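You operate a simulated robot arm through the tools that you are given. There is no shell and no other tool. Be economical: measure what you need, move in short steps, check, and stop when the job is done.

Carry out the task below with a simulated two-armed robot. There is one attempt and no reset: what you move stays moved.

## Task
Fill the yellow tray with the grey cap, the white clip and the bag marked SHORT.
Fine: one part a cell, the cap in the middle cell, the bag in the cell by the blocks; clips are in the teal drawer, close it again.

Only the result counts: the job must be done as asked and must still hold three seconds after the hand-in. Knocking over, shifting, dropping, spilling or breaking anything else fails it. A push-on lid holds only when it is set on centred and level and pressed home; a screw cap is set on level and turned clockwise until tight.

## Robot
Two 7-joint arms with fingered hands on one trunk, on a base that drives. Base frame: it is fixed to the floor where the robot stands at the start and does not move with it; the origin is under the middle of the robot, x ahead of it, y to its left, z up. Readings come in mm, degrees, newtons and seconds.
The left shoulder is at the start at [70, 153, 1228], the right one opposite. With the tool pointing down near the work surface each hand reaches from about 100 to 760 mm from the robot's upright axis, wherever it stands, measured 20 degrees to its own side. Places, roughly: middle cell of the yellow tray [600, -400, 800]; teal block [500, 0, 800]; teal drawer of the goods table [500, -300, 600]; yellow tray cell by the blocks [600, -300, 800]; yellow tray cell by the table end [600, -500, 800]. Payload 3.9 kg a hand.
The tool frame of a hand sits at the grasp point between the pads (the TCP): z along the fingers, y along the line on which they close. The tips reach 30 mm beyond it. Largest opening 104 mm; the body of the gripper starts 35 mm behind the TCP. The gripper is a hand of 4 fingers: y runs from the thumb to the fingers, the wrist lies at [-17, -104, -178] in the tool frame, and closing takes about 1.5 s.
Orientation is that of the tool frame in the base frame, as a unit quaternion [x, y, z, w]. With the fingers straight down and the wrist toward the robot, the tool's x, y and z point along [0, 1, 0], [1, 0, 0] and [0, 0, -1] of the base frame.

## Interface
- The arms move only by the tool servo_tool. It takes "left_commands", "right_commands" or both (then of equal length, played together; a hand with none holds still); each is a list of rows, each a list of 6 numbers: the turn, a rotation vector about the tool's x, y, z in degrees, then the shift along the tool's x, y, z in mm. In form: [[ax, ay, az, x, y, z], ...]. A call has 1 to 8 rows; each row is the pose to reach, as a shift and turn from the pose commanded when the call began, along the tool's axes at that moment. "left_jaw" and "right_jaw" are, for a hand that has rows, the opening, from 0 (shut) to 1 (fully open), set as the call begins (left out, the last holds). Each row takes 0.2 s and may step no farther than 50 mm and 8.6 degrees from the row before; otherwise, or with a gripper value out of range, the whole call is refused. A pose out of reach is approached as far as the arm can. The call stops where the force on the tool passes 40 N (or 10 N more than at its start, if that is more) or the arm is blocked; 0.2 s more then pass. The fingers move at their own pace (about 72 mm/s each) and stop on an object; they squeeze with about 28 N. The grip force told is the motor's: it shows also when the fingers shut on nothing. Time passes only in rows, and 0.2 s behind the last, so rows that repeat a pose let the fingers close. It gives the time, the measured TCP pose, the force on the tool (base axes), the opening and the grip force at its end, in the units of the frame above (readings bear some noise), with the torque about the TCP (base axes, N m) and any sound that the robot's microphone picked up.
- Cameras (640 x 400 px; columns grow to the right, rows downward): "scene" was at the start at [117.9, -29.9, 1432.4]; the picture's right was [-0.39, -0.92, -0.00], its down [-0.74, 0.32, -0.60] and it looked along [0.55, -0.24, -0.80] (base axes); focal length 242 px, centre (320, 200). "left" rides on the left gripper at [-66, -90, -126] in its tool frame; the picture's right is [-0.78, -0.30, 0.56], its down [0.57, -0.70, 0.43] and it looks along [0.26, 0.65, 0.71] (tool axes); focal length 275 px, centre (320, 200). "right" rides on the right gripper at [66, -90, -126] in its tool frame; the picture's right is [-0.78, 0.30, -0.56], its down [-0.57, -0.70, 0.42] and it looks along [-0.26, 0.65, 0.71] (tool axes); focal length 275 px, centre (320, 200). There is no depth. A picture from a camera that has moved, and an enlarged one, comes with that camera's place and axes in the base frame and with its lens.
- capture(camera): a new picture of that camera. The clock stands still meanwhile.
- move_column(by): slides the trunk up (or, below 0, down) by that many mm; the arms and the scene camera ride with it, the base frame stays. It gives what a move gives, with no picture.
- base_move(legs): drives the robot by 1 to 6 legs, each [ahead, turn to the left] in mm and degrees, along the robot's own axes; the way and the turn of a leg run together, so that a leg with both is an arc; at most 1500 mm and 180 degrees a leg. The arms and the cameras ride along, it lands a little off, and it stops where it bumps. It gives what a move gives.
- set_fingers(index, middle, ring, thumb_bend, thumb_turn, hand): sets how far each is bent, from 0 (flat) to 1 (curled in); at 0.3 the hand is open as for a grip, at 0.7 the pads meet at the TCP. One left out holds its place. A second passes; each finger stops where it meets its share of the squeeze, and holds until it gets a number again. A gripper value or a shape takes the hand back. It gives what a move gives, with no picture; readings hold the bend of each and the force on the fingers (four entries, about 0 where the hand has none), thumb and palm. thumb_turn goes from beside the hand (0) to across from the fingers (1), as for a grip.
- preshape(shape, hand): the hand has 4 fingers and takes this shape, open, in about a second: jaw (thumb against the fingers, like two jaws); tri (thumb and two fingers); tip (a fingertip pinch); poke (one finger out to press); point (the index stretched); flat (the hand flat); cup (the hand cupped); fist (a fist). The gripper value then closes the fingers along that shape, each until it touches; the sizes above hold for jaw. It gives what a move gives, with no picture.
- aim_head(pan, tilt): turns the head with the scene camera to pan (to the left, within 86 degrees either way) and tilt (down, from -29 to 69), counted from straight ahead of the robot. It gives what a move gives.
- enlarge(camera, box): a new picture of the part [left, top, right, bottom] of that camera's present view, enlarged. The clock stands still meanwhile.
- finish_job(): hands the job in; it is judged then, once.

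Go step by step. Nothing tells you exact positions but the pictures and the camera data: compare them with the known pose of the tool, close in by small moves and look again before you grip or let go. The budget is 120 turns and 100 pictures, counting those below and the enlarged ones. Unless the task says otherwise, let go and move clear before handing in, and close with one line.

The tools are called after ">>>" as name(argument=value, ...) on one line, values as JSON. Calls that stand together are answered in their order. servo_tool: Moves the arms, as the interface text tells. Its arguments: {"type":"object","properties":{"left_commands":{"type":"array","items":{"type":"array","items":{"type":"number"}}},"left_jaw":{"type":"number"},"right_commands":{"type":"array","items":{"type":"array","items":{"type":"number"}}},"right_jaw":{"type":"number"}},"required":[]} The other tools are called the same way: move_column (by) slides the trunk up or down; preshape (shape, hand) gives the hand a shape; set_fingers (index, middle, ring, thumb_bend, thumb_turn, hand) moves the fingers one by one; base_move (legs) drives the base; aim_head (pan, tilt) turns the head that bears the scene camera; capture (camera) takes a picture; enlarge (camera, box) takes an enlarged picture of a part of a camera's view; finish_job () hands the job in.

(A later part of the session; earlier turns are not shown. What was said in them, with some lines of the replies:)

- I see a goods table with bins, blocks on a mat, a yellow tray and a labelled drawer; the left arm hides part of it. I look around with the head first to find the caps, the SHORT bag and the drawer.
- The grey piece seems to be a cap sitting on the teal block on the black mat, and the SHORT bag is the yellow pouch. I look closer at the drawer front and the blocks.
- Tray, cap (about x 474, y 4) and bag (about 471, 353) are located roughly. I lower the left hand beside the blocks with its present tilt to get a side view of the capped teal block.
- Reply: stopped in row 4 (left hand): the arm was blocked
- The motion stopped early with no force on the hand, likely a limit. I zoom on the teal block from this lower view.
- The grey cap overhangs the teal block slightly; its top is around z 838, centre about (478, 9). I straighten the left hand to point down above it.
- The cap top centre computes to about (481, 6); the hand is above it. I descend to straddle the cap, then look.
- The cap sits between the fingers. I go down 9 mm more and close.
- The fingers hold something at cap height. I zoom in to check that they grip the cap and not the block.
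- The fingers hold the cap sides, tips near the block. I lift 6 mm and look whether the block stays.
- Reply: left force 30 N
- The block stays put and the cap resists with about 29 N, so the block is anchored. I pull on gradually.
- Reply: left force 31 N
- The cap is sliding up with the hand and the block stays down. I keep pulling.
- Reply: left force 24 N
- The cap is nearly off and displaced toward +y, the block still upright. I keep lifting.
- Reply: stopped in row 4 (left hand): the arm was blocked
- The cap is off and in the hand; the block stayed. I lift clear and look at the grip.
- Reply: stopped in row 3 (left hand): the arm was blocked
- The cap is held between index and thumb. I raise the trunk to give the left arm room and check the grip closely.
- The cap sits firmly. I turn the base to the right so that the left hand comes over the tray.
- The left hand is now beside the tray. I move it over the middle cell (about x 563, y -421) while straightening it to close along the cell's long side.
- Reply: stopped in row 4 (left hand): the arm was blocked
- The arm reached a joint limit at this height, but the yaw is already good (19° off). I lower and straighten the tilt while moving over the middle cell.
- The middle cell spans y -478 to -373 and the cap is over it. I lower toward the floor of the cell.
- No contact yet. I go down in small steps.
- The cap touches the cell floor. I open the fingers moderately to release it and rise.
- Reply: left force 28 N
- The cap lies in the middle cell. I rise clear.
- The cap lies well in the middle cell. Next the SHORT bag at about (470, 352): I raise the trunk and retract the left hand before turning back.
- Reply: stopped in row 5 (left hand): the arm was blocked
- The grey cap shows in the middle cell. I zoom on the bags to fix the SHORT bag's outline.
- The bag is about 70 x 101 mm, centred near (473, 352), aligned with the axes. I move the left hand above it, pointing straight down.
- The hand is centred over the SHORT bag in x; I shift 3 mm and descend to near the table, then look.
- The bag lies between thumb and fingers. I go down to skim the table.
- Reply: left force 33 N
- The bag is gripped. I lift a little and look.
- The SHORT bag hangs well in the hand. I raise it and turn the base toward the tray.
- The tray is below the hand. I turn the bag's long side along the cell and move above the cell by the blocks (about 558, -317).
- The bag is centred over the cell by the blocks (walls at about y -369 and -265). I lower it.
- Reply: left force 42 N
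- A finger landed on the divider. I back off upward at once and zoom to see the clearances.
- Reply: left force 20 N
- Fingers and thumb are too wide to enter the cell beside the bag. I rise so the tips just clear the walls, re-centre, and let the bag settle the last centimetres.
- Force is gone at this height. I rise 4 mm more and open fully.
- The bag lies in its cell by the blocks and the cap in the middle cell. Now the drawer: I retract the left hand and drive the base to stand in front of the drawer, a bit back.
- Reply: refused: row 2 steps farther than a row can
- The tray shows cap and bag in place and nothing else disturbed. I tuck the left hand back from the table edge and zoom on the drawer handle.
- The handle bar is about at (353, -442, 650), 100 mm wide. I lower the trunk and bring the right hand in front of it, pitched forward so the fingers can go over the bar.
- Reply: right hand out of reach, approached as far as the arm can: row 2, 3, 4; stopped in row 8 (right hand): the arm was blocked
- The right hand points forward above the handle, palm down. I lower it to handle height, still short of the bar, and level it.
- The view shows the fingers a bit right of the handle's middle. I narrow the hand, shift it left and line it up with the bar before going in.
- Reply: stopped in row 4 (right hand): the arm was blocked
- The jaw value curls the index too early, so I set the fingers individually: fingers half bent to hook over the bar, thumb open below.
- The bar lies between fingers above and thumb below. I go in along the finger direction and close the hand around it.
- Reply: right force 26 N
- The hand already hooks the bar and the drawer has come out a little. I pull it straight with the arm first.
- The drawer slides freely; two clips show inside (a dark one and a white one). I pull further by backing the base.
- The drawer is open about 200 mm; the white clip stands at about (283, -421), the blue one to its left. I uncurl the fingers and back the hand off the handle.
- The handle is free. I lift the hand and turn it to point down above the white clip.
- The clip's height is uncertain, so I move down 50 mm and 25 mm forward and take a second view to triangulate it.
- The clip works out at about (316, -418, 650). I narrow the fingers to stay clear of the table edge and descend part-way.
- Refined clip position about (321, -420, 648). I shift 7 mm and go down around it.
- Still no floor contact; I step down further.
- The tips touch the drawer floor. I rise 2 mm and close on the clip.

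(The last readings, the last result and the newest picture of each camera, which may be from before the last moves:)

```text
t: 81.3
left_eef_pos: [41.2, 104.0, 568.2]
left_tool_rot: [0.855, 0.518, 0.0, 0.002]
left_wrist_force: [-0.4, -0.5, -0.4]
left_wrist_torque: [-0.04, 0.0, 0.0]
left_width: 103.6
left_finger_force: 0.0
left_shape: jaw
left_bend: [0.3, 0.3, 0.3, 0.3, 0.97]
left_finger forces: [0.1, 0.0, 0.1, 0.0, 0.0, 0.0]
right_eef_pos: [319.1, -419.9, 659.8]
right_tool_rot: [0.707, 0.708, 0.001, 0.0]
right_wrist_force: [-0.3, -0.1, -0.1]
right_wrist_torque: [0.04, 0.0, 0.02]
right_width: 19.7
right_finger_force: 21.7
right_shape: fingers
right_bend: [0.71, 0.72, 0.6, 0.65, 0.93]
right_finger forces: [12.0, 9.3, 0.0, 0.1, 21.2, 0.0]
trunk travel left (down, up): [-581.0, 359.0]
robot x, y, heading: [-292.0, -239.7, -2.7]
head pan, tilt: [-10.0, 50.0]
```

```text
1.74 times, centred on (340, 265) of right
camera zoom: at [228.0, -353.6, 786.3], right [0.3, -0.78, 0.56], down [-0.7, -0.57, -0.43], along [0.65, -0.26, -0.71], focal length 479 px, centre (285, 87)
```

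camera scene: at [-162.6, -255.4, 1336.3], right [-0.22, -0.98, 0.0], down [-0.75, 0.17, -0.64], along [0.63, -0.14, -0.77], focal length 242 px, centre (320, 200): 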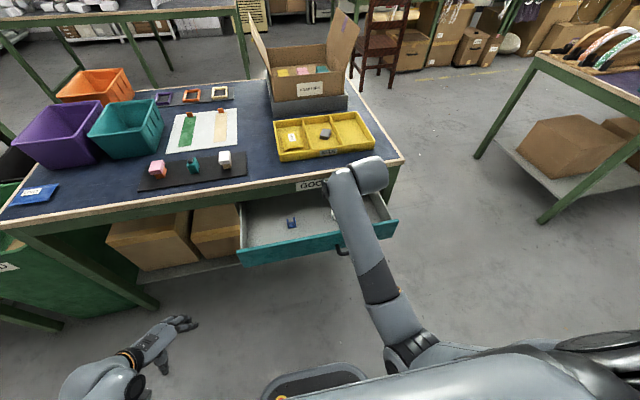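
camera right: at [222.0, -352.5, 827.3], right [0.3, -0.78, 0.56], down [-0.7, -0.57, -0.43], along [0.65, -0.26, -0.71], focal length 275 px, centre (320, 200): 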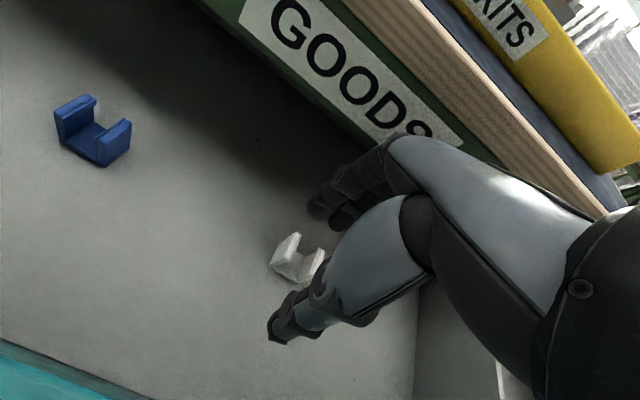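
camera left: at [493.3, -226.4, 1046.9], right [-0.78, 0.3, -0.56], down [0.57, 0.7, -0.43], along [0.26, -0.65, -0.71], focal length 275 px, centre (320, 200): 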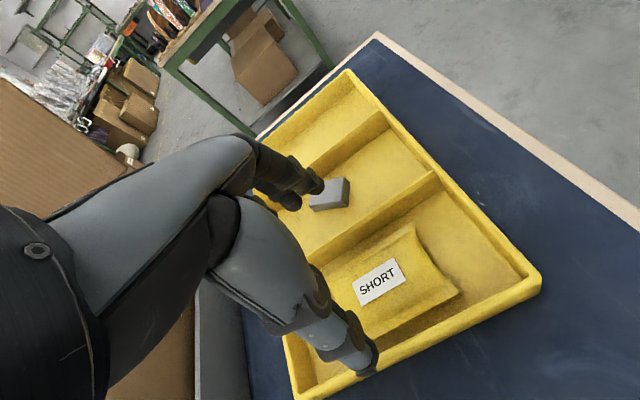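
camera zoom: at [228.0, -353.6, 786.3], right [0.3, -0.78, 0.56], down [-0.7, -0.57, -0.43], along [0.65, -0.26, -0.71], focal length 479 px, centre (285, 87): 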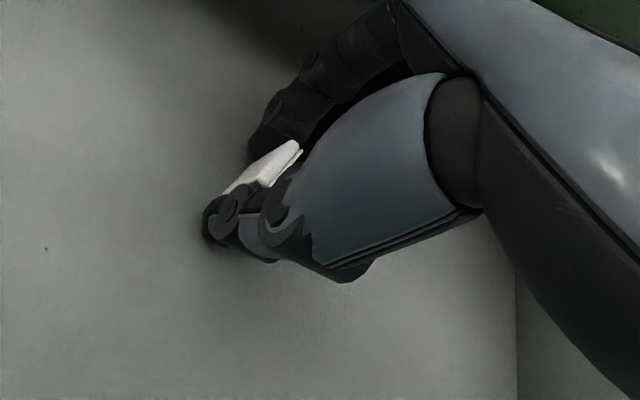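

The clip is pinched between thumb and two fingers. I lift it straight up out of the drawer.

>>> servo_tool(right_commands=[[0, 0, 0, 0, 0, -10], [0, 0, 0, 0, -3, -50], [0, 0, 0, 0, -10, -95], [0, 0, 0, 0, -20, -140]])

>>> capture(camera="right")

>>> capture(camera="scene")

```text
t: 82.3
left_eef_pos: [41.8, 105.0, 569.7]
left_tool_rot: [0.855, 0.519, -0.001, 0.001]
left_wrist_force: [-0.6, 1.2, 0.3]
left_wrist_torque: [-0.01, 0.01, 0.0]
left_width: 103.8
left_finger_force: 0.1
left_shape: jaw
left_bend: [0.3, 0.3, 0.3, 0.3, 0.97]
left_finger forces: [0.1, 0.0, 0.0, 0.0, 0.0, 0.1]
right_eef_pos: [295.7, -422.1, 804.5]
right_tool_rot: [0.707, 0.708, 0.0, 0.0]
right_wrist_force: [-1.2, 0.5, 0.7]
right_wrist_torque: [-0.01, 0.02, -0.02]
right_width: 19.6
right_finger_force: 20.6
right_shape: fingers
right_bend: [0.71, 0.72, 0.6, 0.66, 0.93]
right_finger forces: [11.6, 9.3, 0.0, 0.1, 20.9, 0.1]
trunk travel left (down, up): [-581.0, 359.0]
robot x, y, heading: [-286.5, -237.9, -2.6]
head pan, tilt: [-10.0, 50.0]
```

```text
22 pictures are left
camera right: at [205.4, -355.7, 929.5], right [0.3, -0.78, 0.56], down [-0.7, -0.57, -0.43], along [0.65, -0.26, -0.71], focal length 275 px, centre (320, 200)
```

right: 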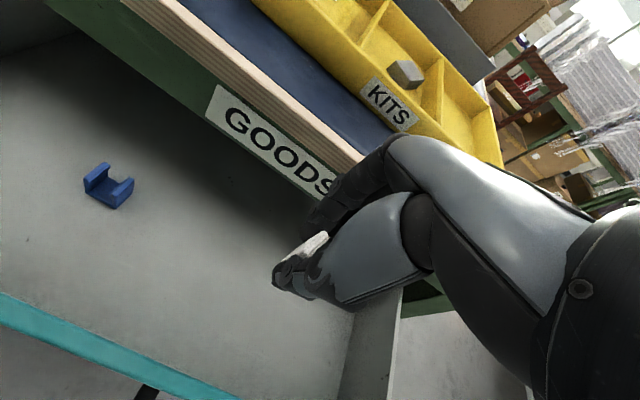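

```text
21 pictures are left
camera scene: at [-165.2, -255.4, 1336.6], right [-0.22, -0.98, 0.0], down [-0.75, 0.17, -0.64], along [0.63, -0.14, -0.77], focal length 242 px, centre (320, 200)
```

scene: 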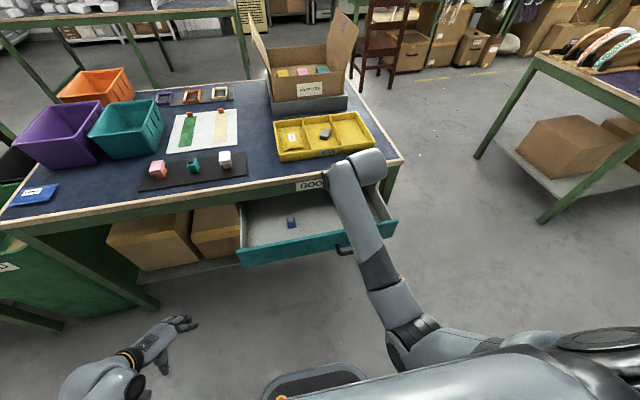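

The white clip is held and the drawer holds only the blue one. I raise the trunk so the right hand clears the tray, and bring the closed left hand in front of the drawer to push it shut.

>>> move_column(by=120)

>>> servo_tool(left_commands=[[0, 0, -3.5, -28, 27, 0], [0, 0, -7, -56, 54, 0], [0, 0, -10.5, -84, 81, 0], [0, 0, -14, -112, 108, 0], [0, 0, -17.5, -140, 135, 0], [0, 0, -21, -168, 162, 0], [0, 0, -24.5, -198, 190, 0], [0, 0, -27.7, -228, 215, 0]], left_jaw=0)

>>> capture(camera="scene")

```text
t: 83.8
left_eef_pos: [41.7, 105.7, 689.4]
left_tool_rot: [0.856, 0.517, 0.0, 0.001]
left_wrist_force: [-0.3, 0.0, 0.9]
left_wrist_torque: [0.01, 0.04, -0.04]
left_width: 103.7
left_finger_force: 0.1
left_shape: jaw
left_bend: [0.3, 0.3, 0.3, 0.3, 0.97]
left_finger forces: [0.0, 0.1, 0.1, 0.0, 0.0, 0.0]
right_eef_pos: [297.6, -422.6, 923.3]
right_tool_rot: [0.706, 0.708, 0.0, -0.001]
right_wrist_force: [-0.1, -0.3, 0.5]
right_wrist_torque: [0.01, 0.0, 0.01]
right_width: 19.4
right_finger_force: 20.9
right_shape: fingers
right_bend: [0.71, 0.72, 0.6, 0.66, 0.93]
right_finger forces: [11.4, 9.3, 0.0, 0.0, 20.8, 0.0]
trunk travel left (down, up): [-701.0, 239.0]
robot x, y, heading: [-288.5, -235.7, -2.6]
head pan, tilt: [-10.0, 50.0]
```

```text
t: 85.7
left_eef_pos: [101.3, -111.2, 655.5]
left_tool_rot: [0.734, 0.672, 0.058, -0.075]
left_wrist_force: [1.1, 0.2, 0.1]
left_wrist_torque: [-0.02, -0.01, -0.02]
left_width: 0.3
left_finger_force: 27.6
left_shape: jaw
left_bend: [0.7, 0.7, 0.7, 0.49, 1.0]
left_finger forces: [0.0, 0.0, 0.1, 0.0, 0.0, 0.1]
right_eef_pos: [297.0, -421.0, 924.3]
right_tool_rot: [0.706, 0.708, 0.001, -0.001]
right_wrist_force: [-0.4, 0.5, -0.2]
right_wrist_torque: [0.0, -0.01, -0.02]
right_width: 19.4
right_finger_force: 20.6
right_shape: fingers
right_bend: [0.71, 0.72, 0.6, 0.66, 0.93]
right_finger forces: [11.4, 9.3, 0.1, 0.0, 20.8, 0.1]
trunk travel left (down, up): [-701.0, 239.0]
robot x, y, heading: [-292.1, -235.5, -2.6]
head pan, tilt: [-10.0, 50.0]
stopped in row 8 (left hand): the arm was blocked; the commanded pose is now the measured one
```

```text
20 pictures are left
camera scene: at [-164.2, -255.6, 1456.5], right [-0.22, -0.98, 0.0], down [-0.75, 0.17, -0.64], along [0.63, -0.14, -0.77], focal length 242 px, centre (320, 200)
```

scene: 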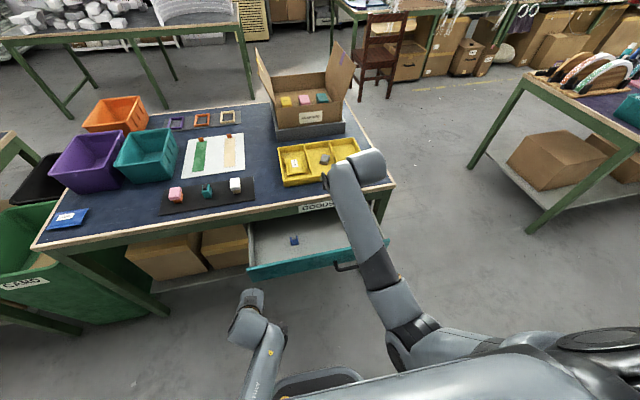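

The left hand is just at the drawer's left end; I shift it further right, allowing more tilt.

>>> servo_tool(left_commands=[[0, 4, 0, -18, 1, -14], [0, 8, 0, -36, 3, -28], [0, 12, 0, -53, 4, -41]])

>>> enlarge(camera="scene", box=[210, 180, 430, 340])

```text
t: 86.6
left_eef_pos: [97.5, -115.8, 669.5]
left_tool_rot: [0.732, 0.63, 0.183, -0.187]
left_wrist_force: [0.6, 0.7, -1.1]
left_wrist_torque: [-0.04, -0.01, -0.04]
left_width: 0.0
left_finger_force: 28.0
left_shape: jaw
left_bend: [0.7, 0.7, 0.7, 0.49, 1.0]
left_finger forces: [0.1, 0.0, 0.0, 0.0, 0.0, 0.0]
right_eef_pos: [296.7, -421.7, 924.0]
right_tool_rot: [0.706, 0.708, 0.0, -0.001]
right_wrist_force: [-0.2, 0.4, 0.9]
right_wrist_torque: [-0.01, 0.04, 0.0]
right_width: 19.8
right_finger_force: 20.7
right_shape: fingers
right_bend: [0.71, 0.72, 0.6, 0.66, 0.93]
right_finger forces: [11.4, 9.3, 0.1, 0.0, 20.8, 0.1]
trunk travel left (down, up): [-701.0, 239.0]
robot x, y, heading: [-287.5, -230.8, -2.7]
head pan, tilt: [-10.0, 50.0]
stopped in row 3 (left hand): the arm was blocked; the commanded pose is now the measured one
```

```text
2.50 times, centred on (320, 260) of scene
camera zoom: at [-164.5, -255.6, 1456.5], right [-0.22, -0.98, 0.0], down [-0.75, 0.17, -0.64], along [0.63, -0.14, -0.77], focal length 604 px, centre (320, 50)
```

zoom: 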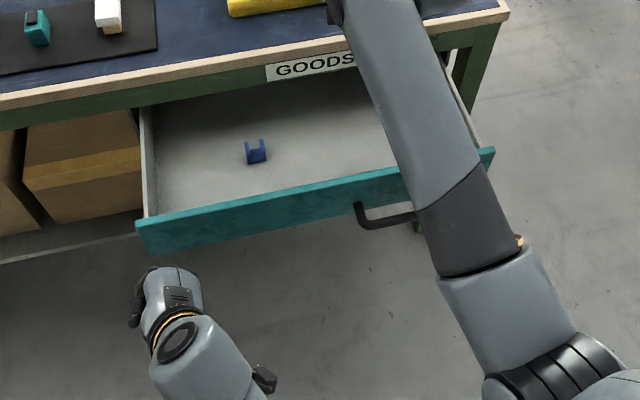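

The left arm can't cross further, so I turn the base slightly right to bring the left hand in front of the drawer's middle.

>>> base_move(legs=[[0, -18]])

>>> aim_head(pan=5, tilt=52)

>>> capture(camera="scene")

```text
t: 88.0
left_eef_pos: [116.0, -241.5, 670.5]
left_tool_rot: [0.822, 0.507, 0.209, -0.155]
left_wrist_force: [-0.8, -0.3, -0.9]
left_wrist_torque: [0.0, -0.01, 0.0]
left_width: 0.3
left_finger_force: 28.2
left_shape: jaw
left_bend: [0.7, 0.7, 0.7, 0.49, 1.0]
left_finger forces: [0.0, 0.0, 0.0, 0.0, 0.0, 0.0]
right_eef_pos: [210.5, -595.0, 922.8]
right_tool_rot: [0.809, 0.588, 0.0, 0.0]
right_wrist_force: [0.5, 0.0, -0.4]
right_wrist_torque: [-0.02, -0.04, 0.01]
right_width: 19.4
right_finger_force: 20.7
right_shape: fingers
right_bend: [0.71, 0.72, 0.6, 0.66, 0.93]
right_finger forces: [11.2, 9.3, 0.0, 0.1, 20.6, 0.1]
trunk travel left (down, up): [-701.0, 239.0]
robot x, y, heading: [-285.5, -234.2, -20.7]
head pan, tilt: [-10.0, 50.0]
```

```text
t: 88.8
left_eef_pos: [116.9, -241.9, 669.6]
left_tool_rot: [0.822, 0.507, 0.21, -0.155]
left_wrist_force: [0.3, 0.0, 0.4]
left_wrist_torque: [0.03, 0.03, 0.02]
left_width: 0.0
left_finger_force: 28.0
left_shape: jaw
left_bend: [0.7, 0.7, 0.7, 0.49, 1.0]
left_finger forces: [0.1, 0.0, 0.0, 0.0, 0.0, 0.0]
right_eef_pos: [210.9, -596.1, 923.3]
right_tool_rot: [0.809, 0.587, 0.001, -0.001]
right_wrist_force: [0.5, -0.4, 0.4]
right_wrist_torque: [-0.01, -0.01, -0.04]
right_width: 19.6
right_finger_force: 20.6
right_shape: fingers
right_bend: [0.71, 0.72, 0.6, 0.66, 0.93]
right_finger forces: [11.3, 9.3, 0.1, 0.0, 20.6, 0.0]
trunk travel left (down, up): [-701.0, 239.0]
robot x, y, heading: [-289.5, -235.8, -21.0]
head pan, tilt: [5.0, 52.0]
```

```text
18 pictures are left
camera scene: at [-170.5, -275.0, 1453.9], right [-0.27, -0.96, 0.0], down [-0.76, 0.22, -0.62], along [0.59, -0.17, -0.79], focal length 242 px, centre (320, 200)
```

scene: 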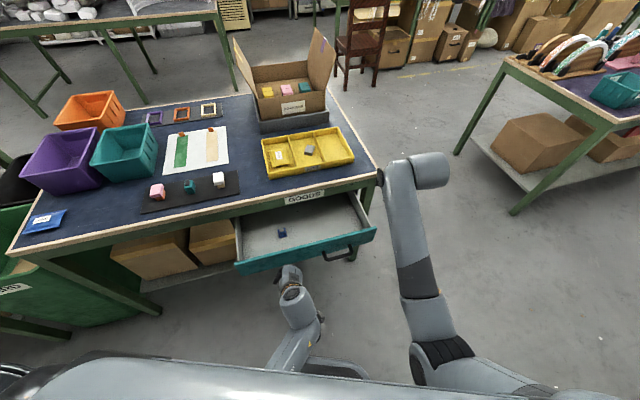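

The left hand is in front of the drawer left of the handle. I push straight forward.

>>> servo_tool(left_commands=[[0, 0, 0, 20, 35, 0], [0, 0, 0, 39, 71, 2], [0, 0, 0, 55, 107, 9], [0, 0, 0, 71, 143, 17], [0, 0, 0, 85, 174, 24]])

>>> enlarge(camera="scene", box=[210, 160, 420, 340])

```text
t: 90.0
left_eef_pos: [312.9, -239.5, 684.2]
left_tool_rot: [0.822, 0.507, 0.209, -0.156]
left_wrist_force: [0.7, 0.2, 0.4]
left_wrist_torque: [-0.02, 0.0, -0.04]
left_width: 0.1
left_finger_force: 28.3
left_shape: jaw
left_bend: [0.7, 0.7, 0.7, 0.49, 1.0]
left_finger forces: [0.0, 0.0, 0.0, 0.0, 0.1, 0.0]
right_eef_pos: [211.8, -593.8, 922.9]
right_tool_rot: [0.809, 0.588, 0.0, -0.001]
right_wrist_force: [0.1, -0.5, 0.0]
right_wrist_torque: [0.01, 0.01, -0.03]
right_width: 19.6
right_finger_force: 20.3
right_shape: fingers
right_bend: [0.71, 0.72, 0.6, 0.66, 0.93]
right_finger forces: [11.2, 9.4, 0.1, 0.1, 20.8, 0.1]
trunk travel left (down, up): [-701.0, 239.0]
robot x, y, heading: [-290.1, -237.1, -20.8]
head pan, tilt: [5.0, 52.0]
```

```text
2.22 times, centred on (315, 250) of scene
camera zoom: at [-168.8, -274.9, 1453.7], right [-0.27, -0.96, 0.0], down [-0.76, 0.21, -0.61], along [0.59, -0.17, -0.79], focal length 537 px, centre (331, 89)
```

zoom: 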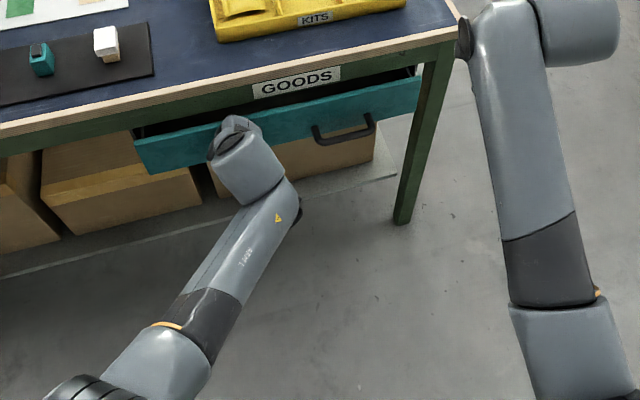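

Nearly shut. I keep pushing in small steps until it stops.

>>> servo_tool(left_commands=[[0, 0, 0, 4, 9, 2], [0, 0, 0, 8, 18, 4], [0, 0, 0, 12, 27, 6], [0, 0, 0, 16, 36, 8], [0, 0, 0, 20, 45, 9], [0, 0, 0, 24, 54, 11]])

>>> enlarge(camera="scene", box=[210, 160, 420, 340])

```text
t: 91.2
left_eef_pos: [348.5, -242.8, 680.7]
left_tool_rot: [0.824, 0.505, 0.203, -0.159]
left_wrist_force: [-31.6, -0.2, 10.3]
left_wrist_torque: [0.04, -1.09, -0.01]
left_width: 0.2
left_finger_force: 28.1
left_shape: jaw
left_bend: [0.7, 0.7, 0.7, 0.49, 1.0]
left_finger forces: [0.1, 14.6, 16.8, 0.0, 0.1, 0.0]
right_eef_pos: [205.8, -595.7, 924.5]
right_tool_rot: [0.809, 0.587, 0.002, 0.0]
right_wrist_force: [0.8, 0.3, -0.1]
right_wrist_torque: [-0.01, 0.03, 0.02]
right_width: 19.5
right_finger_force: 20.8
right_shape: fingers
right_bend: [0.71, 0.72, 0.6, 0.66, 0.93]
right_finger forces: [11.2, 9.3, 0.0, 0.0, 20.8, 0.1]
trunk travel left (down, up): [-701.0, 239.0]
robot x, y, heading: [-288.8, -238.2, -21.0]
head pan, tilt: [5.0, 52.0]
stopped in row 6 (left hand): the force on the tool passed its limit at 49 N (the readings are from after the stop); the commanded pose is now the measured one
```

```text
2.22 times, centred on (315, 250) of scene
camera zoom: at [-175.8, -274.5, 1454.4], right [-0.27, -0.96, 0.0], down [-0.76, 0.22, -0.62], along [0.59, -0.17, -0.79], focal length 537 px, centre (331, 89)
```

zoom: 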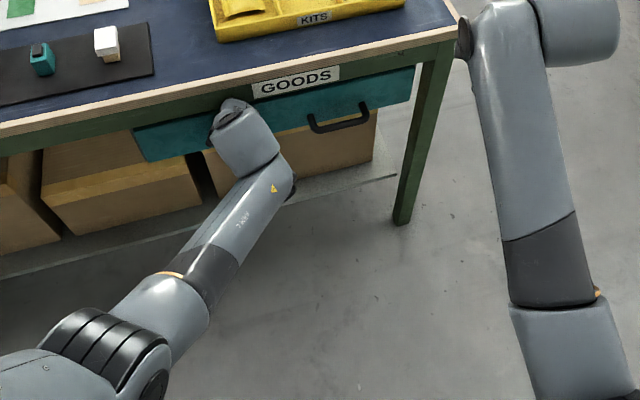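

The drawer is pushed home. I withdraw the left hand, turn back left and drive forward so the right hand comes over the tray.

>>> servo_tool(left_commands=[[0, 0, 0, -17, -40, -8], [0, 0, 0, -34, -80, -16], [0, 0, 0, -51, -120, -24], [0, 0, 0, -68, -160, -32], [0, 0, 0, -85, -200, -40], [0, 0, 0, -102, -240, -48]])

>>> base_move(legs=[[0, 16], [210, 0]])

>>> capture(camera="scene")

>>> capture(camera="right")

```text
t: 92.6
left_eef_pos: [94.3, -231.4, 689.4]
left_tool_rot: [0.822, 0.504, 0.213, -0.157]
left_wrist_force: [-0.8, -0.4, -0.2]
left_wrist_torque: [-0.01, 0.01, -0.06]
left_width: 0.2
left_finger_force: 28.0
left_shape: jaw
left_bend: [0.7, 0.7, 0.7, 0.49, 1.0]
left_finger forces: [0.0, 0.0, 0.0, 0.0, 0.1, 0.1]
right_eef_pos: [209.6, -594.8, 923.9]
right_tool_rot: [0.81, 0.587, 0.001, 0.001]
right_wrist_force: [0.4, 0.2, -0.1]
right_wrist_torque: [-0.01, 0.0, -0.04]
right_width: 19.3
right_finger_force: 20.8
right_shape: fingers
right_bend: [0.71, 0.72, 0.6, 0.66, 0.93]
right_finger forces: [11.2, 9.3, 0.0, 0.0, 20.8, 0.1]
trunk travel left (down, up): [-701.0, 239.0]
robot x, y, heading: [-290.5, -237.0, -21.1]
head pan, tilt: [5.0, 52.0]
```

```text
t: 95.2
left_eef_pos: [286.9, -146.7, 686.1]
left_tool_rot: [0.748, 0.609, 0.186, -0.187]
left_wrist_force: [1.1, 0.0, -0.5]
left_wrist_torque: [-0.01, -0.01, 0.02]
left_width: 0.0
left_finger_force: 27.9
left_shape: jaw
left_bend: [0.7, 0.7, 0.7, 0.49, 1.0]
left_finger forces: [0.0, 0.0, 0.0, 0.0, 0.0, 0.1]
right_eef_pos: [499.0, -465.9, 922.7]
right_tool_rot: [0.722, 0.692, 0.001, 0.0]
right_wrist_force: [0.8, 0.5, 0.4]
right_wrist_torque: [0.0, 0.02, 0.01]
right_width: 19.4
right_finger_force: 20.7
right_shape: fingers
right_bend: [0.71, 0.72, 0.6, 0.66, 0.92]
right_finger forces: [11.2, 9.4, 0.0, 0.0, 20.7, 0.1]
trunk travel left (down, up): [-701.0, 239.0]
robot x, y, heading: [-79.9, -254.1, -5.4]
head pan, tilt: [5.0, 52.0]
```

```text
15 pictures are left
camera scene: at [46.4, -260.3, 1453.9], right [0.0, -1.0, 0.0], down [-0.79, 0.0, -0.62], along [0.62, 0.0, -0.79], focal length 242 px, centre (320, 200)
```

scene: 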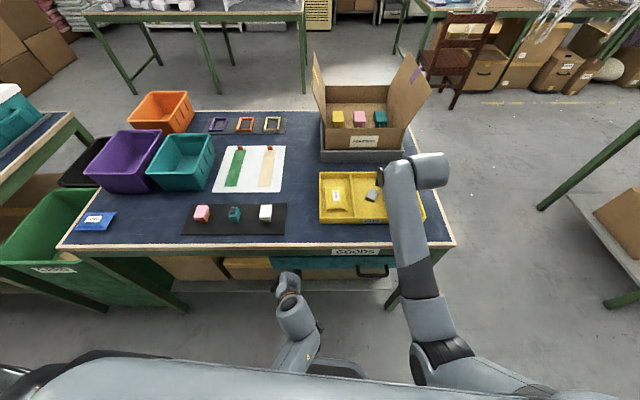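

```text
14 pictures are left
camera right: at [411.3, -396.7, 1048.7], right [0.26, -0.79, 0.56], down [-0.72, -0.54, -0.43], along [0.64, -0.29, -0.71], focal length 275 px, centre (320, 200)
```

right: 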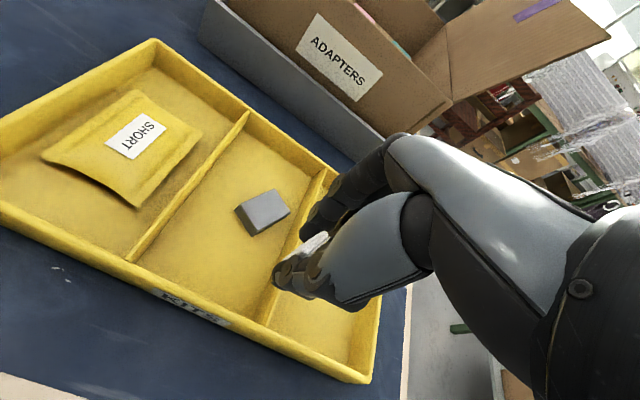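

Bag and cap lie in their cells; the clip goes to the cell by the table end (centre about 560, -529). I move over it and lower part-way.

>>> servo_tool(right_commands=[[0, 0, 0, -30, 29, 0], [0, 0, 0, -60, 57, 0], [0, 0, 0, -60, 57, 25], [0, 0, 0, -60, 57, 45]])

>>> capture(camera="right")

```text
t: 96.2
left_eef_pos: [286.5, -145.9, 685.9]
left_tool_rot: [0.749, 0.608, 0.186, -0.189]
left_wrist_force: [0.4, -0.2, -0.3]
left_wrist_torque: [0.01, -0.04, -0.02]
left_width: 0.1
left_finger_force: 27.9
left_shape: jaw
left_bend: [0.7, 0.7, 0.7, 0.49, 1.0]
left_finger forces: [0.1, 0.0, 0.0, 0.0, 0.0, 0.0]
right_eef_pos: [554.2, -529.3, 875.1]
right_tool_rot: [0.722, 0.692, 0.001, 0.0]
right_wrist_force: [0.0, 0.2, 0.0]
right_wrist_torque: [0.01, -0.02, 0.01]
right_width: 5.7
right_finger_force: 15.4
right_shape: fingers
right_bend: [0.72, 0.75, 0.6, 0.71, 0.95]
right_finger forces: [8.8, 4.0, 0.0, 0.1, 18.1, 0.1]
trunk travel left (down, up): [-701.0, 239.0]
robot x, y, heading: [-79.6, -255.2, -5.4]
head pan, tilt: [5.0, 52.0]
```

```text
13 pictures are left
camera right: at [466.9, -459.5, 1000.9], right [0.26, -0.79, 0.56], down [-0.72, -0.54, -0.43], along [0.64, -0.29, -0.71], focal length 275 px, centre (320, 200)
```

right: 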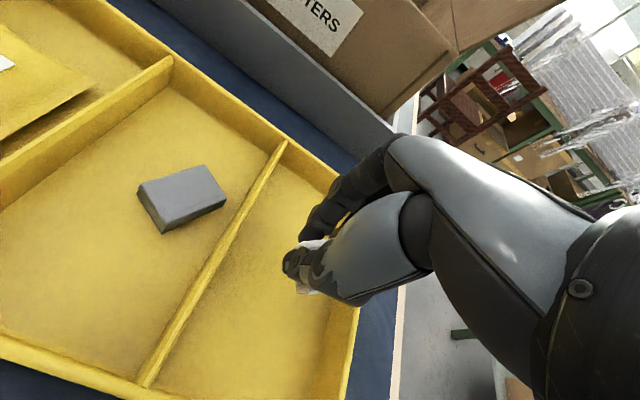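

The clip has turned in the grip; I zoom before going on (no time passes).

>>> enlarge(camera="right", box=[250, 190, 400, 330])

```text
2.86 times, centred on (325, 260) of right
camera zoom: at [466.9, -459.5, 1000.9], right [0.26, -0.79, 0.56], down [-0.72, -0.54, -0.43], along [0.64, -0.29, -0.71], focal length 786 px, centre (306, 29)
```

zoom: 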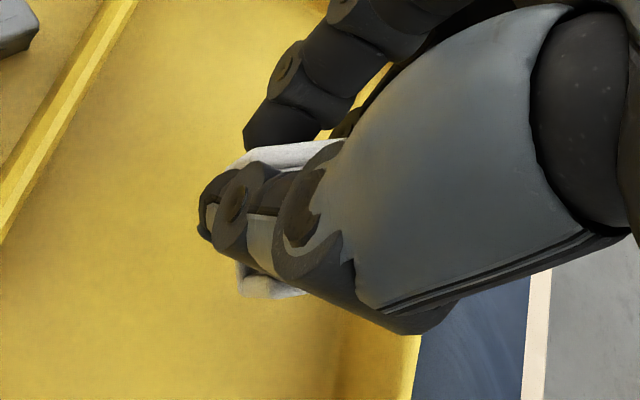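

The clip hangs between thumb and fingers, turned but held. I lower it gently to the cell floor.

>>> servo_tool(right_commands=[[0, 0, 0, 0, 0, 12], [0, 0, 0, 0, 0, 24], [0, 0, 0, 0, 0, 30]])

>>> servo_tool(right_commands=[[0, 0, 0, 0, 0, 3], [0, 0, 0, 0, 0, 5]])

>>> enlarge(camera="right", box=[220, 170, 420, 340])

```text
t: 97.0
left_eef_pos: [286.2, -146.5, 686.2]
left_tool_rot: [0.748, 0.608, 0.187, -0.189]
left_wrist_force: [-0.5, -0.6, -0.6]
left_wrist_torque: [-0.02, -0.03, 0.02]
left_width: 0.0
left_finger_force: 28.2
left_shape: jaw
left_bend: [0.7, 0.7, 0.7, 0.49, 1.0]
left_finger forces: [0.0, 0.0, 0.0, 0.1, 0.1, 0.1]
right_eef_pos: [553.4, -528.5, 847.4]
right_tool_rot: [0.722, 0.692, 0.001, -0.001]
right_wrist_force: [0.4, 0.0, -0.6]
right_wrist_torque: [-0.03, 0.01, 0.02]
right_width: 5.7
right_finger_force: 15.2
right_shape: fingers
right_bend: [0.72, 0.75, 0.6, 0.71, 0.95]
right_finger forces: [8.7, 4.2, 0.1, 0.0, 18.1, 0.0]
trunk travel left (down, up): [-701.0, 239.0]
robot x, y, heading: [-75.2, -253.2, -5.2]
head pan, tilt: [5.0, 52.0]
```

```text
t: 97.6
left_eef_pos: [286.7, -147.6, 686.8]
left_tool_rot: [0.748, 0.609, 0.186, -0.188]
left_wrist_force: [0.9, -0.5, 0.0]
left_wrist_torque: [0.03, 0.02, -0.01]
left_width: 0.0
left_finger_force: 28.3
left_shape: jaw
left_bend: [0.7, 0.7, 0.7, 0.49, 1.0]
left_finger forces: [0.0, 0.0, 0.1, 0.0, 0.0, 0.0]
right_eef_pos: [553.9, -527.8, 842.8]
right_tool_rot: [0.722, 0.692, 0.001, -0.001]
right_wrist_force: [0.9, 0.1, 0.2]
right_wrist_torque: [-0.03, 0.0, -0.01]
right_width: 6.0
right_finger_force: 15.4
right_shape: fingers
right_bend: [0.72, 0.75, 0.6, 0.71, 0.95]
right_finger forces: [8.8, 4.2, 0.1, 0.0, 18.1, 0.1]
trunk travel left (down, up): [-701.0, 239.0]
robot x, y, heading: [-76.0, -252.4, -5.3]
head pan, tilt: [5.0, 52.0]
```

```text
2.35 times, centred on (320, 255) of right
camera zoom: at [465.6, -458.3, 968.5], right [0.26, -0.79, 0.56], down [-0.72, -0.54, -0.43], along [0.64, -0.29, -0.71], focal length 648 px, centre (320, 71)
```

zoom: 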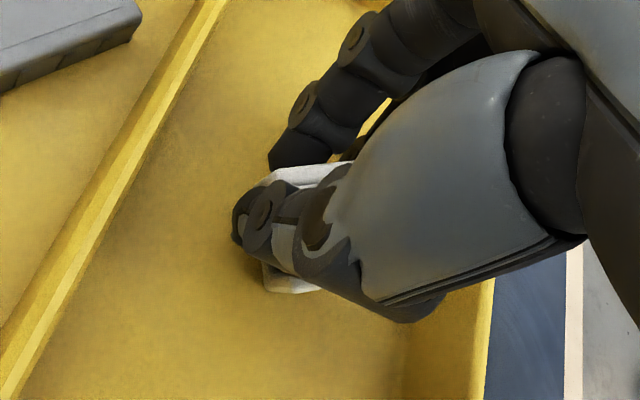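

>>> servo_tool(right_commands=[[0, 0, 0, 0, 0, 3], [0, 0, 0, 0, 0, 5]])

>>> servo_tool(right_commands=[[0, 0, 0, 0, 0, 2], [0, 0, 0, 0, 0, 4]])

```text
t: 98.2
left_eef_pos: [284.6, -147.2, 687.1]
left_tool_rot: [0.748, 0.609, 0.186, -0.188]
left_wrist_force: [-0.8, 0.4, -0.3]
left_wrist_torque: [0.0, 0.01, -0.02]
left_width: 0.0
left_finger_force: 27.7
left_shape: jaw
left_bend: [0.7, 0.7, 0.7, 0.49, 1.0]
left_finger forces: [0.0, 0.1, 0.0, 0.0, 0.0, 0.0]
right_eef_pos: [554.4, -527.4, 839.4]
right_tool_rot: [0.722, 0.692, 0.002, 0.002]
right_wrist_force: [-0.3, 0.0, 11.1]
right_wrist_torque: [-0.05, 0.27, -0.03]
right_width: 5.6
right_finger_force: 21.0
right_shape: fingers
right_bend: [0.72, 0.75, 0.6, 0.71, 0.95]
right_finger forces: [8.2, 4.4, 0.1, 0.0, 29.6, 0.1]
trunk travel left (down, up): [-701.0, 239.0]
robot x, y, heading: [-76.4, -251.0, -5.1]
head pan, tilt: [5.0, 52.0]
```

```text
t: 98.8
left_eef_pos: [284.4, -145.2, 687.5]
left_tool_rot: [0.748, 0.609, 0.186, -0.187]
left_wrist_force: [-0.1, 0.1, 0.4]
left_wrist_torque: [-0.02, 0.0, 0.0]
left_width: 0.1
left_finger_force: 27.9
left_shape: jaw
left_bend: [0.7, 0.7, 0.7, 0.49, 1.0]
left_finger forces: [0.0, 0.0, 0.0, 0.0, 0.1, 0.1]
right_eef_pos: [553.0, -527.5, 840.0]
right_tool_rot: [0.721, 0.693, 0.002, 0.003]
right_wrist_force: [1.2, 1.6, 24.2]
right_wrist_torque: [-0.04, 0.47, -0.08]
right_width: 5.1
right_finger_force: 30.4
right_shape: fingers
right_bend: [0.72, 0.75, 0.6, 0.72, 0.96]
right_finger forces: [9.9, 4.7, 0.0, 0.1, 46.5, 0.0]
trunk travel left (down, up): [-701.0, 239.0]
robot x, y, heading: [-78.2, -257.7, -5.1]
head pan, tilt: [5.0, 52.0]
```

The clip touches the floor. I ease up a little and open thumb and fingers.

>>> servo_tool(right_commands=[[0, 0, 0, 0, 0, -4]])

>>> set_fingers(hand="right", index=0.55, middle=0.55, ring=0.55, thumb_bend=0.5)

>>> enlarge(camera="right", box=[220, 170, 420, 340])

```text
t: 99.2
left_eef_pos: [284.6, -143.6, 686.5]
left_tool_rot: [0.748, 0.609, 0.187, -0.187]
left_wrist_force: [-0.3, -0.2, 0.4]
left_wrist_torque: [-0.03, -0.01, 0.01]
left_width: 0.0
left_finger_force: 28.3
left_shape: jaw
left_bend: [0.7, 0.7, 0.7, 0.49, 1.0]
left_finger forces: [0.0, 0.0, 0.0, 0.0, 0.1, 0.0]
right_eef_pos: [552.6, -527.2, 840.0]
right_tool_rot: [0.721, 0.693, 0.002, -0.001]
right_wrist_force: [3.7, 3.3, 15.5]
right_wrist_torque: [0.01, 0.25, -0.08]
right_width: 5.1
right_finger_force: 29.8
right_shape: fingers
right_bend: [0.72, 0.75, 0.6, 0.72, 0.95]
right_finger forces: [11.5, 5.0, 0.0, 0.0, 42.8, 0.1]
trunk travel left (down, up): [-701.0, 239.0]
robot x, y, heading: [-78.9, -254.3, -5.2]
head pan, tilt: [5.0, 52.0]
```

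```text
t: 100.2
left_eef_pos: [285.7, -146.5, 687.2]
left_tool_rot: [0.749, 0.608, 0.187, -0.188]
left_wrist_force: [-0.2, -0.3, 0.0]
left_wrist_torque: [-0.01, -0.02, 0.01]
left_width: 0.0
left_finger_force: 27.9
left_shape: jaw
left_bend: [0.7, 0.7, 0.7, 0.49, 1.0]
left_finger forces: [0.1, 0.0, 0.0, 0.1, 0.0, 0.0]
right_eef_pos: [553.2, -529.4, 838.6]
right_tool_rot: [0.722, 0.692, 0.0, -0.001]
right_wrist_force: [-0.7, -1.0, 4.6]
right_wrist_torque: [-0.09, -0.1, -0.03]
right_width: 46.0
right_finger_force: 2.5
right_shape: fingers
right_bend: [0.56, 0.56, 0.55, 0.5, 0.97]
right_finger forces: [0.9, 3.8, 0.0, 0.0, 0.0, 0.1]
trunk travel left (down, up): [-701.0, 239.0]
robot x, y, heading: [-78.4, -253.5, -5.4]
head pan, tilt: [5.0, 52.0]
```

```text
2.35 times, centred on (320, 255) of right
camera zoom: at [465.1, -459.4, 963.3], right [0.26, -0.79, 0.56], down [-0.72, -0.54, -0.42], along [0.64, -0.29, -0.71], focal length 648 px, centre (320, 71)
```

zoom: 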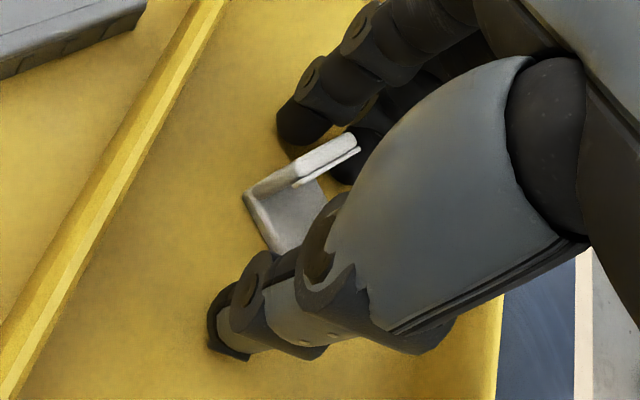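

The clip is free, but the fingers still touch it lightly. I open a bit more and rise clear.

>>> set_fingers(hand="right", index=0.42, middle=0.42, ring=0.42, thumb_bend=0.48)

>>> servo_tool(right_commands=[[0, 0, 0, 0, 0, -10], [0, 0, 0, 0, 0, -40], [0, 0, 0, 0, 0, -80]])

>>> capture(camera="right")

```text
t: 101.2
left_eef_pos: [286.2, -146.2, 685.7]
left_tool_rot: [0.748, 0.609, 0.187, -0.187]
left_wrist_force: [-0.1, 0.5, -0.7]
left_wrist_torque: [-0.01, -0.03, 0.0]
left_width: 0.0
left_finger_force: 27.7
left_shape: jaw
left_bend: [0.7, 0.7, 0.7, 0.49, 1.0]
left_finger forces: [0.1, 0.1, 0.0, 0.1, 0.1, 0.0]
right_eef_pos: [553.2, -529.4, 838.1]
right_tool_rot: [0.722, 0.692, 0.002, 0.0]
right_wrist_force: [-0.4, 0.9, 2.5]
right_wrist_torque: [-0.02, -0.1, -0.01]
right_width: 66.1
right_finger_force: 0.9
right_shape: fingers
right_bend: [0.42, 0.43, 0.42, 0.48, 0.97]
right_finger forces: [0.0, 2.5, 0.0, 0.0, 0.1, 0.1]
trunk travel left (down, up): [-701.0, 239.0]
robot x, y, heading: [-79.0, -253.0, -5.7]
head pan, tilt: [5.0, 52.0]
```

```text
t: 102.0
left_eef_pos: [286.4, -146.6, 686.6]
left_tool_rot: [0.748, 0.608, 0.187, -0.188]
left_wrist_force: [-0.9, -0.1, 0.2]
left_wrist_torque: [-0.02, 0.01, -0.01]
left_width: 0.2
left_finger_force: 28.1
left_shape: jaw
left_bend: [0.7, 0.7, 0.7, 0.49, 1.0]
left_finger forces: [0.0, 0.1, 0.0, 0.0, 0.0, 0.0]
right_eef_pos: [550.3, -529.9, 919.4]
right_tool_rot: [0.722, 0.692, 0.001, -0.001]
right_wrist_force: [-0.6, 0.4, 0.7]
right_wrist_torque: [0.01, -0.01, 0.02]
right_width: 66.1
right_finger_force: 0.1
right_shape: fingers
right_bend: [0.42, 0.42, 0.42, 0.48, 0.97]
right_finger forces: [0.1, 0.1, 0.1, 0.1, 0.0, 0.0]
trunk travel left (down, up): [-701.0, 239.0]
robot x, y, heading: [-80.0, -256.3, -5.1]
head pan, tilt: [5.0, 52.0]
```

```text
9 pictures are left
camera right: at [462.6, -460.5, 1044.5], right [0.26, -0.79, 0.56], down [-0.72, -0.54, -0.43], along [0.64, -0.29, -0.71], focal length 275 px, centre (320, 200)
```

right: 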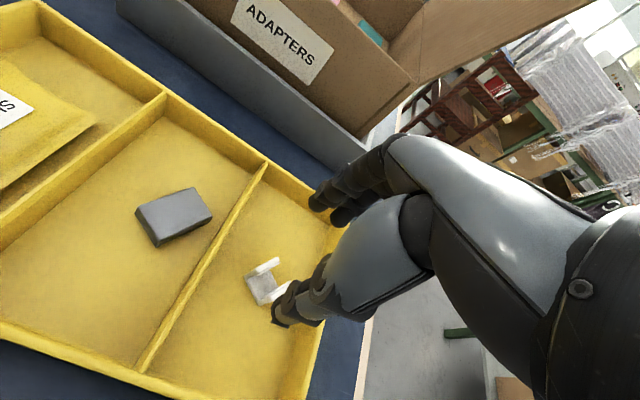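

The clip lies in the end cell. I back away and check tray and drawer from the scene camera.

>>> base_move(legs=[[-300, 0]])

>>> capture(camera="scene")

>>> enlarge(camera="scene", box=[200, 120, 420, 260])

```text
t: 104.0
left_eef_pos: [-20.1, -118.2, 686.8]
left_tool_rot: [0.748, 0.609, 0.187, -0.188]
left_wrist_force: [-0.8, -0.3, 0.1]
left_wrist_torque: [0.01, 0.04, 0.02]
left_width: 0.0
left_finger_force: 28.0
left_shape: jaw
left_bend: [0.7, 0.7, 0.7, 0.49, 1.0]
left_finger forces: [0.1, 0.1, 0.1, 0.1, 0.0, 0.0]
right_eef_pos: [244.2, -502.6, 919.4]
right_tool_rot: [0.722, 0.692, 0.0, -0.001]
right_wrist_force: [-0.3, -0.6, -0.6]
right_wrist_torque: [-0.01, 0.03, -0.02]
right_width: 66.3
right_finger_force: 0.1
right_shape: fingers
right_bend: [0.42, 0.42, 0.42, 0.48, 0.97]
right_finger forces: [0.0, 0.0, 0.1, 0.0, 0.1, 0.0]
trunk travel left (down, up): [-701.0, 239.0]
robot x, y, heading: [-387.5, -228.0, -5.2]
head pan, tilt: [5.0, 52.0]
```

```text
8 pictures are left
camera scene: at [-260.6, -232.5, 1453.8], right [0.0, -1.0, 0.0], down [-0.79, 0.0, -0.62], along [0.62, 0.0, -0.79], focal length 242 px, centre (320, 200)
```

scene: 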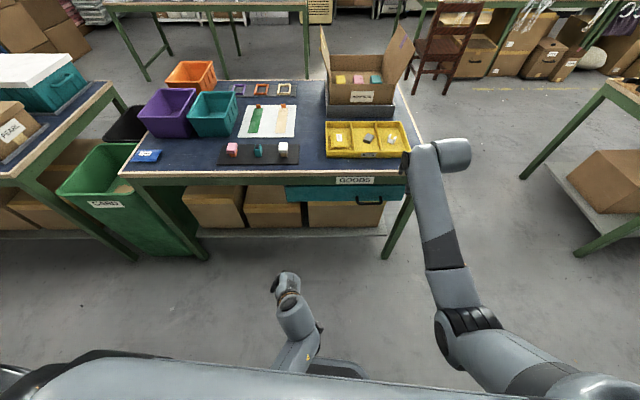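

```text
2.86 times, centred on (310, 190) of scene
camera zoom: at [-260.6, -232.5, 1453.8], right [0.0, -1.0, 0.0], down [-0.79, 0.0, -0.62], along [0.62, 0.0, -0.79], focal length 690 px, centre (349, 229)
```

zoom: 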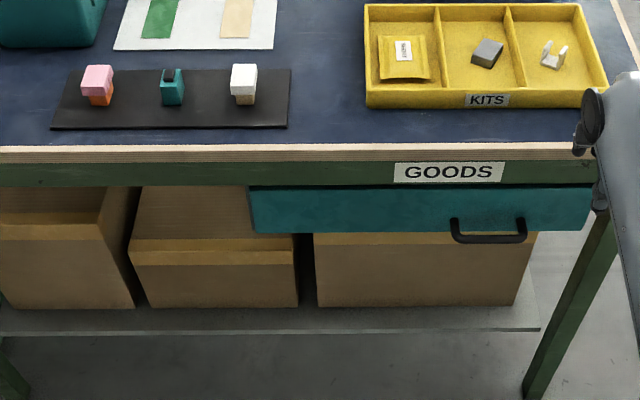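

All three parts lie in their own cells, the drawer handle is back at its closed place (x about 356), and everything else stands as before. I hand in.

>>> finish_job()

```text
The job is handed in.
```

The yellow tray is filled and the job is handed in: the SHORT bag is in the cell by the blocks, the grey cap in the middle cell and the white clip in the end cell. The teal drawer is closed again, and I saw nothing else moved in the last picture.
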